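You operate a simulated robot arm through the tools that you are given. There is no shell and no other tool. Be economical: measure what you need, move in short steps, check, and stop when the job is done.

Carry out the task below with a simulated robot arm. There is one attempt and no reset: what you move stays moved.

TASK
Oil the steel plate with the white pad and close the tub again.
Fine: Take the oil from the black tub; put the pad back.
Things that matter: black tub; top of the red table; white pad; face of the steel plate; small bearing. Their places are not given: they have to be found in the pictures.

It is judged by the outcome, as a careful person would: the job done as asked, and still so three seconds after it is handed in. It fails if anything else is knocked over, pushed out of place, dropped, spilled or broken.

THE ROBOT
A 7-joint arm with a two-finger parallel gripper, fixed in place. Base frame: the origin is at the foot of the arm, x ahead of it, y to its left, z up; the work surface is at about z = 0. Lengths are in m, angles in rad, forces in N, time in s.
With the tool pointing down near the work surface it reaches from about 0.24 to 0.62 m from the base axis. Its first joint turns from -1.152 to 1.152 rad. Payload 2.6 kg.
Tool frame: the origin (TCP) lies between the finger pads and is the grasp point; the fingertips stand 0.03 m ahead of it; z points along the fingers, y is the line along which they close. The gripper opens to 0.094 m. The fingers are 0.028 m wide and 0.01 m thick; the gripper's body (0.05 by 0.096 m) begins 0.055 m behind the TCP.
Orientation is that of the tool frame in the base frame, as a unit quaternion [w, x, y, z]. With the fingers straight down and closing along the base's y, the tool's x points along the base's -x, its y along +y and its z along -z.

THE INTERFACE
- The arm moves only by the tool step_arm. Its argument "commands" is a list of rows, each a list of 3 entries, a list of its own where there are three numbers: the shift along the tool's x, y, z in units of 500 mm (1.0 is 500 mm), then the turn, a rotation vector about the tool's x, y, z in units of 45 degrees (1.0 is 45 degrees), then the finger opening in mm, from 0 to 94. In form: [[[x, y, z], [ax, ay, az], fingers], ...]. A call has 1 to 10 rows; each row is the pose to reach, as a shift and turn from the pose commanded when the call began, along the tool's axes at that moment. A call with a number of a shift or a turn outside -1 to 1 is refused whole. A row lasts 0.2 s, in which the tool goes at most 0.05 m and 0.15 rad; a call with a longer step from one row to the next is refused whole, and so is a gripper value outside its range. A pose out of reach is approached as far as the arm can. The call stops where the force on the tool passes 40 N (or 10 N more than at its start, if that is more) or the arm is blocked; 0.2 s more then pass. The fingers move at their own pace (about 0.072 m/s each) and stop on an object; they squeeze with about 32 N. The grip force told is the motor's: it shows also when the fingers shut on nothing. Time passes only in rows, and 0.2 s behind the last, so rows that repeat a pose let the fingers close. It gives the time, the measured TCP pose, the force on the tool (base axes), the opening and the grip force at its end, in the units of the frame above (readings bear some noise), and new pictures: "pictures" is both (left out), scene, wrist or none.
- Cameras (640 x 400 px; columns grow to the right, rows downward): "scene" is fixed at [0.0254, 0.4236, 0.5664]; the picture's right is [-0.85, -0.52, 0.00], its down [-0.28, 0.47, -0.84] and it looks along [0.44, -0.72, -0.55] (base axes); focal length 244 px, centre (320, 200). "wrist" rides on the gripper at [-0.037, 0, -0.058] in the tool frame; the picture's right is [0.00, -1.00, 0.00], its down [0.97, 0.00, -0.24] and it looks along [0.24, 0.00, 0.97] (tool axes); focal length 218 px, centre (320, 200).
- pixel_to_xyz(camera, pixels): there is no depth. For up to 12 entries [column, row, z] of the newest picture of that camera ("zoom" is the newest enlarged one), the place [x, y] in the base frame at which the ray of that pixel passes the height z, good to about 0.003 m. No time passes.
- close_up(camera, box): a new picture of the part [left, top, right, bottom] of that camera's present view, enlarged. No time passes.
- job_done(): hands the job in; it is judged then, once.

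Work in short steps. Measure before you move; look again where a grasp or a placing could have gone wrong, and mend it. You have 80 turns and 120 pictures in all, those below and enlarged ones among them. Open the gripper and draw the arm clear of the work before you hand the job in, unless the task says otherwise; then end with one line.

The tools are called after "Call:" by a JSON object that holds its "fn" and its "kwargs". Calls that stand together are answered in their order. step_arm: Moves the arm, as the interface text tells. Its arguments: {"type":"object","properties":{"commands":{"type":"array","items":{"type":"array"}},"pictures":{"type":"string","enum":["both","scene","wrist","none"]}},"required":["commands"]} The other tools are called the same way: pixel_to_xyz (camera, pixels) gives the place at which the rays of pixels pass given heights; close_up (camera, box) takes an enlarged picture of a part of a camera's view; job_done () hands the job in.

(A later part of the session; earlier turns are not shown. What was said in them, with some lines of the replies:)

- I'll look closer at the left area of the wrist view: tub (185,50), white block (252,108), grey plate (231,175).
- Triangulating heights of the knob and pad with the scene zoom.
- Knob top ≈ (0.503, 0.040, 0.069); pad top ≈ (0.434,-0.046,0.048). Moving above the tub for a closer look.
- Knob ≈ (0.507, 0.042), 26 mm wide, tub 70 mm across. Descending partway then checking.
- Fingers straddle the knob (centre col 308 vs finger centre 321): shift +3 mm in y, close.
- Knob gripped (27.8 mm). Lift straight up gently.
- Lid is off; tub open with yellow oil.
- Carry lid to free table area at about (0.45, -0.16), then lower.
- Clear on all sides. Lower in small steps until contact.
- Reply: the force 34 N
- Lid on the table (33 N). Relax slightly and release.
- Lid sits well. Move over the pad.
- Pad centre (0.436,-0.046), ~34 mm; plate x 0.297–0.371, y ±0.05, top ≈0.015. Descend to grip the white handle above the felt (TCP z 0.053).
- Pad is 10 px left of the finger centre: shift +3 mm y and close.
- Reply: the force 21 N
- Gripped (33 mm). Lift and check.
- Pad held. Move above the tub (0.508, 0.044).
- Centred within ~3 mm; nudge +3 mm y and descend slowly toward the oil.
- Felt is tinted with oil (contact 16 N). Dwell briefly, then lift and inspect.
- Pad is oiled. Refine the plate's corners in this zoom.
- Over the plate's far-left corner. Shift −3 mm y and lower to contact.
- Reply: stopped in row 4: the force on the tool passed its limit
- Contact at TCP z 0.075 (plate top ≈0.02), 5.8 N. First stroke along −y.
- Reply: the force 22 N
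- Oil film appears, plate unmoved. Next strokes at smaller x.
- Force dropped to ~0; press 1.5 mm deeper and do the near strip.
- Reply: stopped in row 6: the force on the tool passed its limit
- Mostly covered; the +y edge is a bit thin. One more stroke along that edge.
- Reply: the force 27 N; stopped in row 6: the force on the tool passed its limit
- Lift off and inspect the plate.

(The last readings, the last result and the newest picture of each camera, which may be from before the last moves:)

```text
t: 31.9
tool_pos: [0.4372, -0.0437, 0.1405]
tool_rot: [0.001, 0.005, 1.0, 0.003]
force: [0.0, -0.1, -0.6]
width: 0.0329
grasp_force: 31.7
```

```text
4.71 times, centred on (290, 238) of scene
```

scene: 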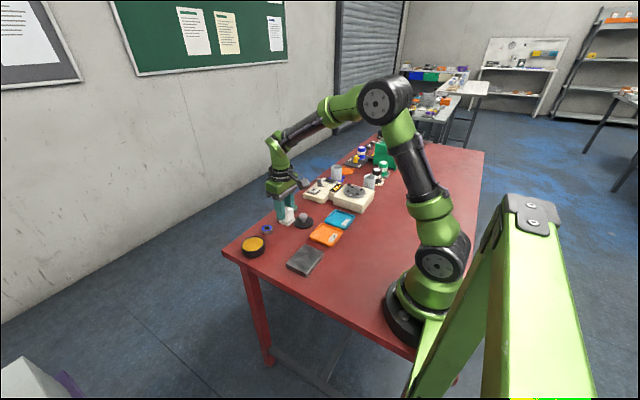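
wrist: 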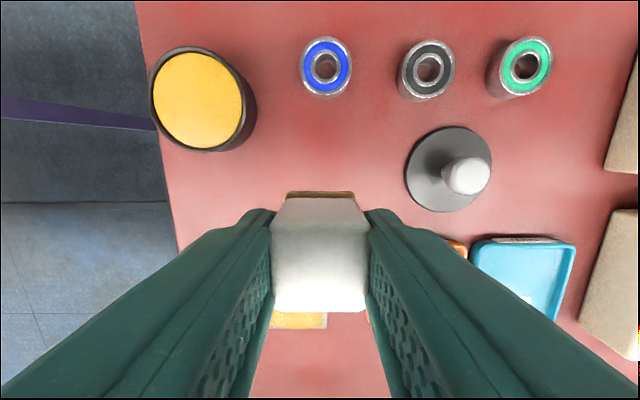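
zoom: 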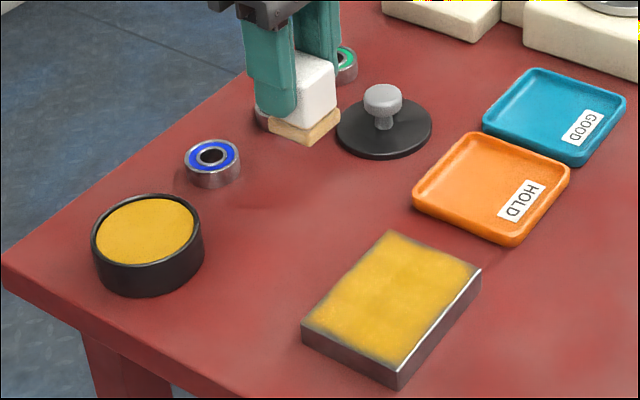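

Plate is covered. Lower the pad back to its original place (TCP 0.438,-0.045).

Call:
{"fn": "step_arm", "kwargs": {"commands": [[[-0.001, -0.002, 0.08], [0, 0, 0], 25], [[-0.001, -0.002, 0.15], [0, 0, 0], 25], [[-0.001, -0.002, 0.168], [0, 0, 0], 25], [[-0.001, -0.002, 0.174], [0, 0, 0], 25], [[-0.001, -0.002, 0.174], [0, 0, 0], 25]], "pictures": "none"}}

Call:
{"fn": "close_up", "kwargs": {"camera": "scene", "box": [260, 200, 330, 260]}}

```text
t: 33.1
tool_pos: [0.4379, -0.048, 0.0546]
tool_rot: [0.003, 0.004, 1.0, 0.002]
force: [-7.0, -0.2, 24.3]
width: 0.0328
grasp_force: 31.9
```

```text
6.67 times, centred on (295, 230) of scene
```

zoom: 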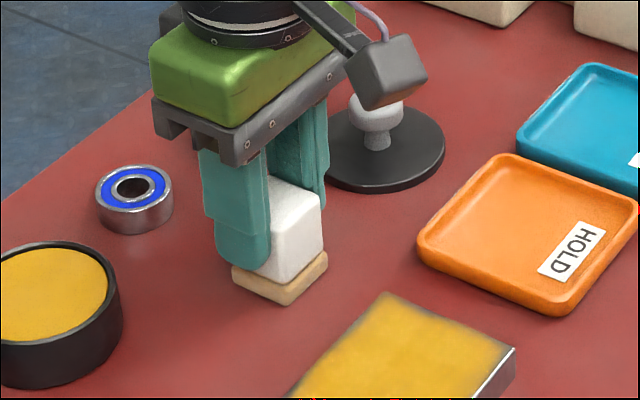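

Pad on the table; relax, release, rise.

Call:
{"fn": "step_arm", "kwargs": {"commands": [[[0, 0, -0.002], [0, 0, 0], 25], [[0, 0, -0.002], [0, 0, 0], 50], [[0, 0, -0.002], [0, 0, 0], 62], [[0, 0, -0.002], [0, 0, 0], 62], [[0, 0, -0.06], [0, 0, 0], 62], [[0, 0, -0.15], [0, 0, 0], 62], [[0, 0, -0.22], [0, 0, 0], 62], [[0, 0, -0.22], [0, 0, 0], 62]], "pictures": "both"}}

```text
t: 34.9
tool_pos: [0.4363, -0.048, 0.1652]
tool_rot: [0.001, 0.004, 1.0, 0.003]
force: [-0.4, -0.8, 0.2]
width: 0.0621
grasp_force: 0.0
```

scene: 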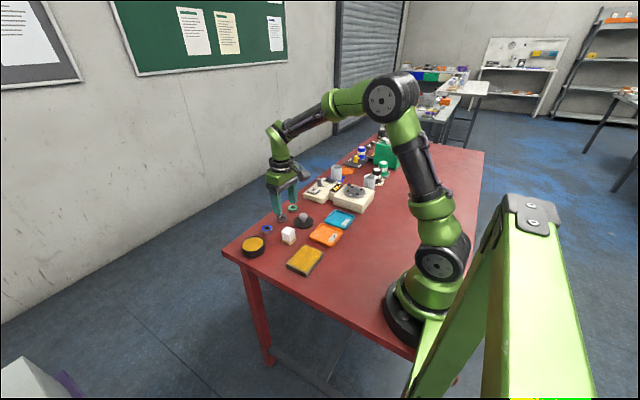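
wrist: 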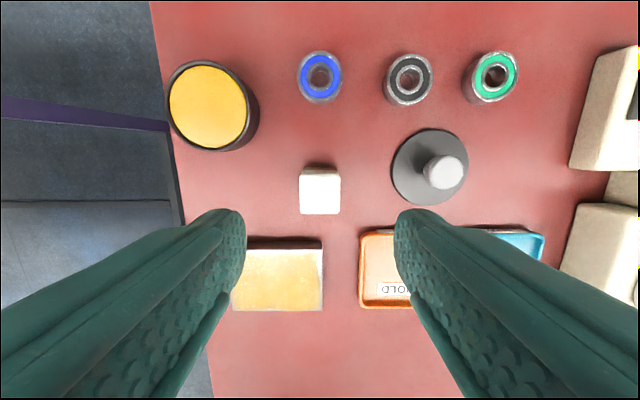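

Pad back. Locate the lid's knob and verify the pad position.

Call:
{"fn": "pixel_to_xyz", "kwargs": {"camera": "wrist", "pixels": [[446, 173, 0.038], [320, 194, 0.048], [428, 166, 0.004], [208, 107, 0.028]]}}

Call:
{"fn": "step_arm", "kwargs": {"commands": [[[-0.01, -0.07, 0], [0, 0, 0], 56], [[-0.02, -0.14, 0], [0, 0, 0], 56], [[-0.033, -0.217, 0], [0, 0, 0], 56], [[-0.033, -0.217, 0.06], [0, 0, -0.007], 56], [[-0.033, -0.217, 0.13], [0, 0, 0], 56], [[-0.033, -0.217, 0.18], [0, 0, 0], 56], [[-0.033, -0.217, 0.18], [0, 0, 0], 56]], "pictures": "wrist"}}

```text
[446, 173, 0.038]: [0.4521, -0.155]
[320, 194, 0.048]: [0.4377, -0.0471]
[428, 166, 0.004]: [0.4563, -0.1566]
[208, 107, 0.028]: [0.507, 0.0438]
```

```text
t: 36.5
tool_pos: [0.4544, -0.1534, 0.0731]
tool_rot: [0.001, 0.005, 1.0, 0.002]
force: [0.2, 0.1, 0.0]
width: 0.0559
grasp_force: 0.1
```

wrist: 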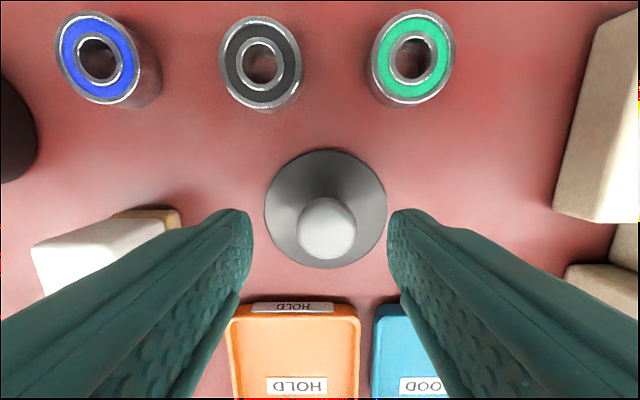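

Call:
{"fn": "step_arm", "kwargs": {"commands": [[[0, -0.006, 0.03], [0, 0, 0], 56], [[0, -0.006, 0.05], [0, 0, 0], 56], [[0, -0.006, 0.05], [0, 0, 0], 56], [[0, -0.006, 0.05], [0, 0, 0], 20], [[0, -0.006, 0.05], [0, 0, 0], 0], [[0, -0.006, 0.05], [0, 0, 0], 0]], "pictures": "wrist"}}

```text
t: 37.9
tool_pos: [0.4532, -0.1597, 0.0482]
tool_rot: [0.001, 0.004, 1.0, 0.003]
force: [0.4, -0.7, 0.5]
width: 0.028
grasp_force: 32.5
```

wrist: 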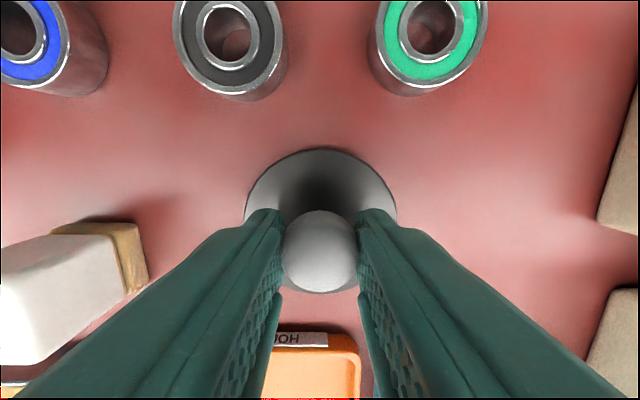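

Grip matches the earlier one. Lift and move over the tub.

Call:
{"fn": "step_arm", "kwargs": {"commands": [[[0, 0, -0.05], [0, 0, 0], 0], [[0, 0, -0.13], [0, 0, 0], 0], [[0, 0, -0.22], [0, 0, 0], 0], [[-0.022, 0.08, -0.22], [0, 0, 0], 0], [[-0.044, 0.16, -0.22], [0, 0, 0], 0], [[-0.066, 0.24, -0.22], [0, 0, 0], 0], [[-0.088, 0.32, -0.22], [0, 0, 0], 0], [[-0.106, 0.405, -0.22], [0, 0, 0], 0], [[-0.106, 0.405, -0.16], [0, 0, 0], 0], [[-0.106, 0.405, -0.16], [0, 0, 0], 0]], "pictures": "wrist"}}

Call:
{"fn": "close_up", "kwargs": {"camera": "scene", "box": [220, 190, 310, 270]}}

```text
t: 40.1
tool_pos: [0.5041, 0.0417, 0.1268]
tool_rot: [0.002, 0.004, 1.0, 0.002]
force: [0.2, 1.0, -0.2]
width: 0.0282
grasp_force: 32.6
```

wrist: 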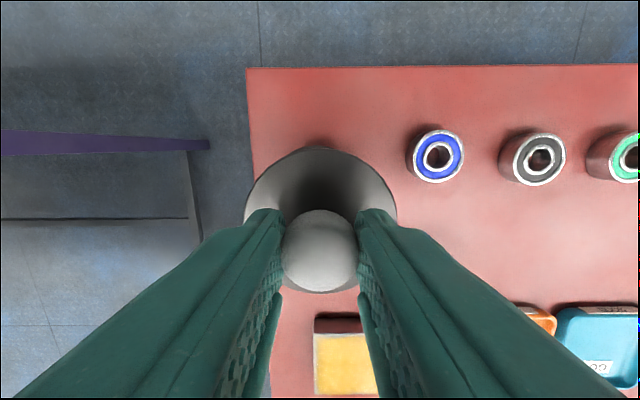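

```text
5.00 times, centred on (265, 230) of scene
```

zoom: 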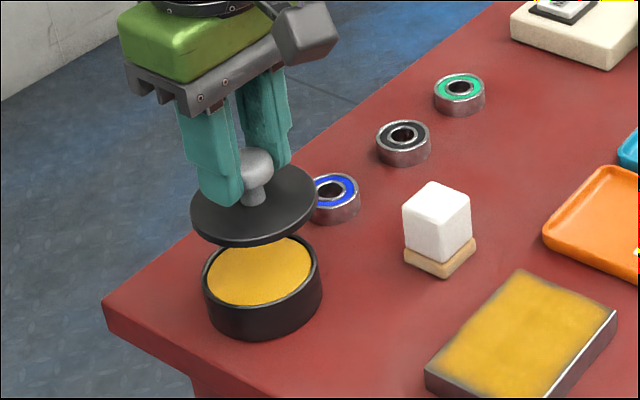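

Adjust by +2.5 mm x, +2 mm y and lower close to the rim.

Call:
{"fn": "step_arm", "kwargs": {"commands": [[[-0.005, 0.004, 0.03], [0, 0, 0], 0], [[-0.005, 0.004, 0.07], [0, 0, 0], 0], [[-0.005, 0.004, 0.082], [0, 0, 0], 0], [[-0.005, 0.004, 0.082], [0, 0, 0], 0]], "pictures": "wrist"}}

Call:
{"fn": "close_up", "kwargs": {"camera": "scene", "box": [230, 215, 280, 265]}}

```text
t: 41.1
tool_pos: [0.5062, 0.044, 0.087]
tool_rot: [0.001, 0.004, 1.0, 0.003]
force: [1.6, 0.2, 0.7]
width: 0.028
grasp_force: 32.1
```

wrist: 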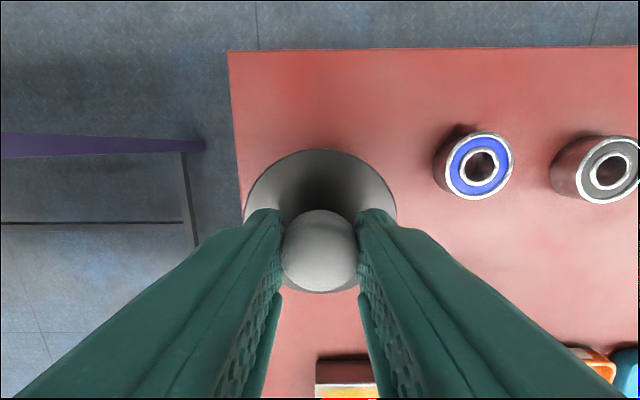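

```text
8.00 times, centred on (255, 240) of scene
```

zoom: 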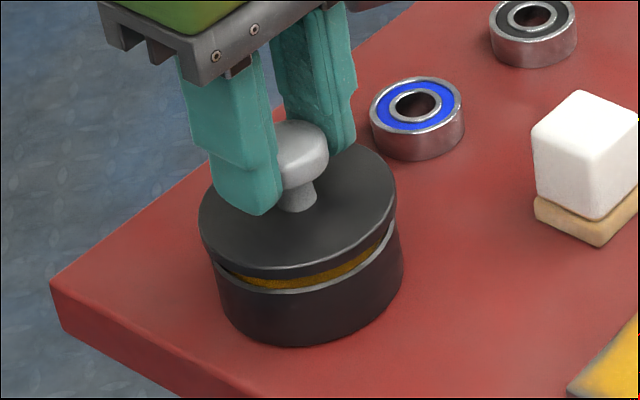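

Aligned above the rim. Lower to seat.

Call:
{"fn": "step_arm", "kwargs": {"commands": [[[0, 0, 0.008], [0, 0, 0], 0], [[0, 0, 0.014], [0, 0, 0], 0], [[0, 0, 0.018], [0, 0, 0], 0], [[0, 0, 0.018], [0, 0, 0], 0]], "pictures": "wrist"}}

Call:
{"fn": "close_up", "kwargs": {"camera": "scene", "box": [230, 215, 280, 265]}}

```text
t: 42.1
tool_pos: [0.5079, 0.046, 0.0773]
tool_rot: [-0.001, 0.005, 1.0, 0.003]
force: [-17.6, -2.2, 13.6]
width: 0.028
grasp_force: 32.5
```

wrist: 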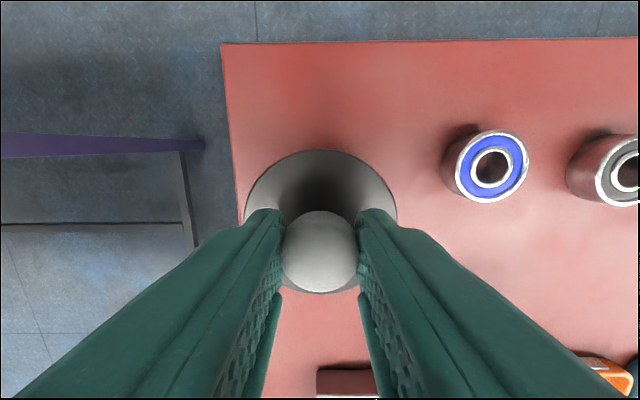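

```text
8.00 times, centred on (255, 240) of scene
```

zoom: 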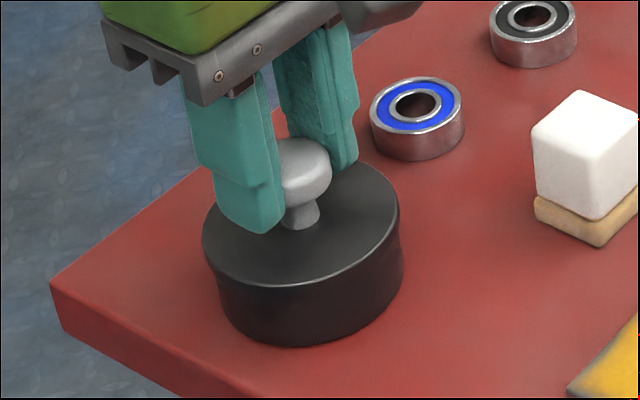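

Seated, with some lateral load; relax then release and rise.

Call:
{"fn": "step_arm", "kwargs": {"commands": [[[0.003, 0, 0], [0, 0, 0], 0], [[0.003, 0, 0], [0, 0, 0], 35], [[0.003, 0, 0], [0, 0, 0], 54], [[0.003, 0, 0], [0, 0, 0], 54], [[0.003, 0, -0.06], [0, 0, 0], 54], [[0.003, 0, -0.15], [0, 0, 0], 54], [[0.003, 0, -0.24], [0, 0, 0], 54], [[0.003, 0, -0.24], [0, 0, 0], 54]], "pictures": "wrist"}}

Call:
{"fn": "close_up", "kwargs": {"camera": "scene", "box": [230, 215, 280, 265]}}

```text
t: 43.9
tool_pos: [0.5068, 0.0454, 0.1992]
tool_rot: [0.0, 0.004, 1.0, 0.003]
force: [-0.4, -0.6, 0.3]
width: 0.0539
grasp_force: 0.0
```

wrist: 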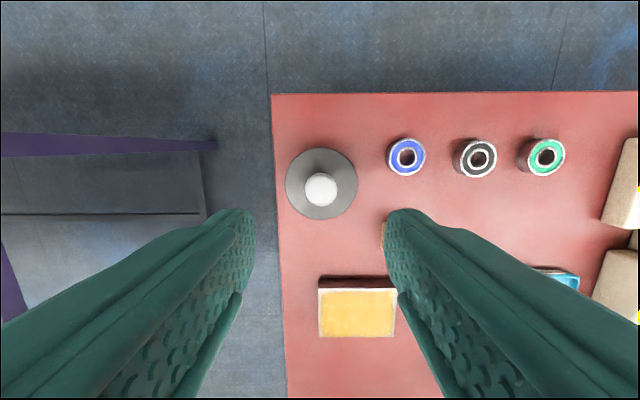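

```text
8.00 times, centred on (255, 240) of scene
```

zoom: 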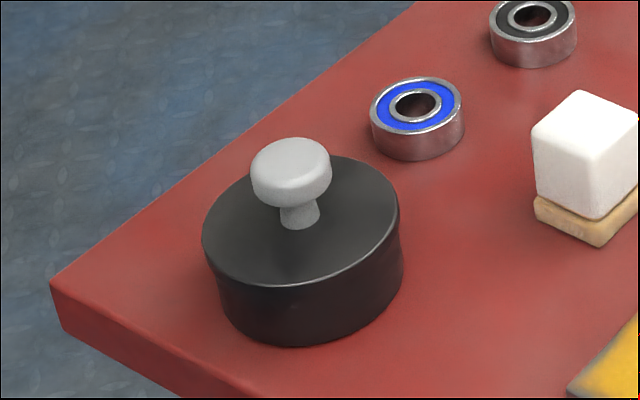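

The lid sits flat, with the same outline relative to the tub as at the start. Retreat the arm and do a last check.

Call:
{"fn": "step_arm", "kwargs": {"commands": [[[0.05, -0.06, -0.05], [0, 0, 0], 70], [[0.11, -0.12, -0.1], [0, 0, 0], 90], [[0.17, -0.18, -0.15], [0, 0, 0], 90], [[0.22, -0.24, -0.2], [0, 0, 0], 90], [[0.28, -0.3, -0.22], [0, 0, 0], 90], [[0.3, -0.36, -0.22], [0, 0, 0], 90], [[0.3, -0.36, -0.22], [0, 0, 0], 90]], "pictures": "both"}}

Call:
{"fn": "close_up", "kwargs": {"camera": "scene", "box": [220, 170, 400, 285]}}

```text
t: 45.5
tool_pos: [0.358, -0.1346, 0.3077]
tool_rot: [0.001, 0.004, 1.0, 0.003]
force: [0.3, -1.1, -0.1]
width: 0.0902
grasp_force: 0.2
```

scene: 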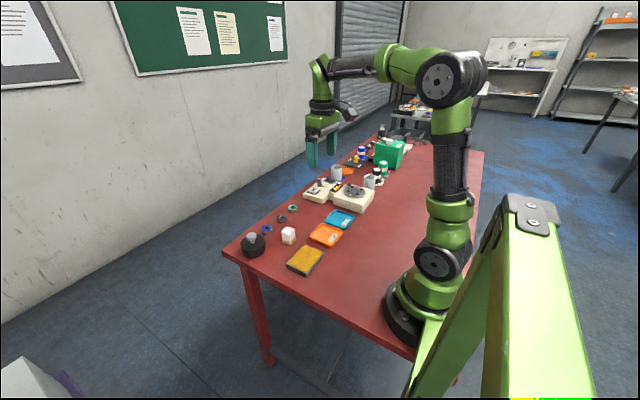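
wrist: 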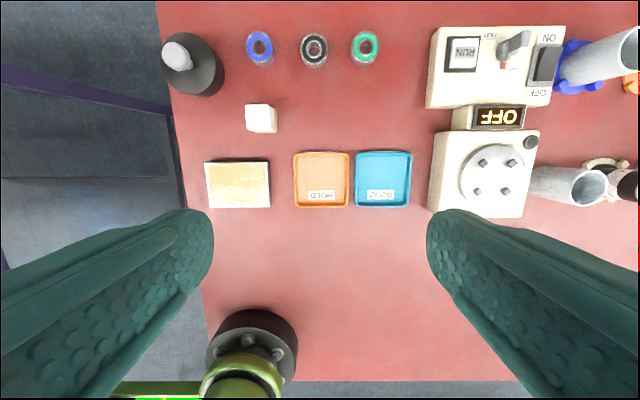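

```text
3.48 times, centred on (310, 228) of scene
```

zoom: 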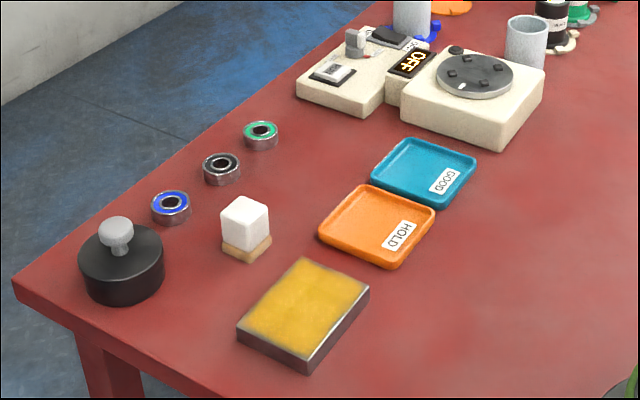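

The final picture matches the starting layout: tub closed, pad back, plate oiled, arm clear. Handing in.

Call:
{"fn": "job_done", "kwargs": {}}

```text
The job is handed in.
```

The steel plate is oiled across its face apart from a thin margin at the edges, the white pad is back within about 2 mm of where it stood, and the black tub is closed again with nothing else disturbed.
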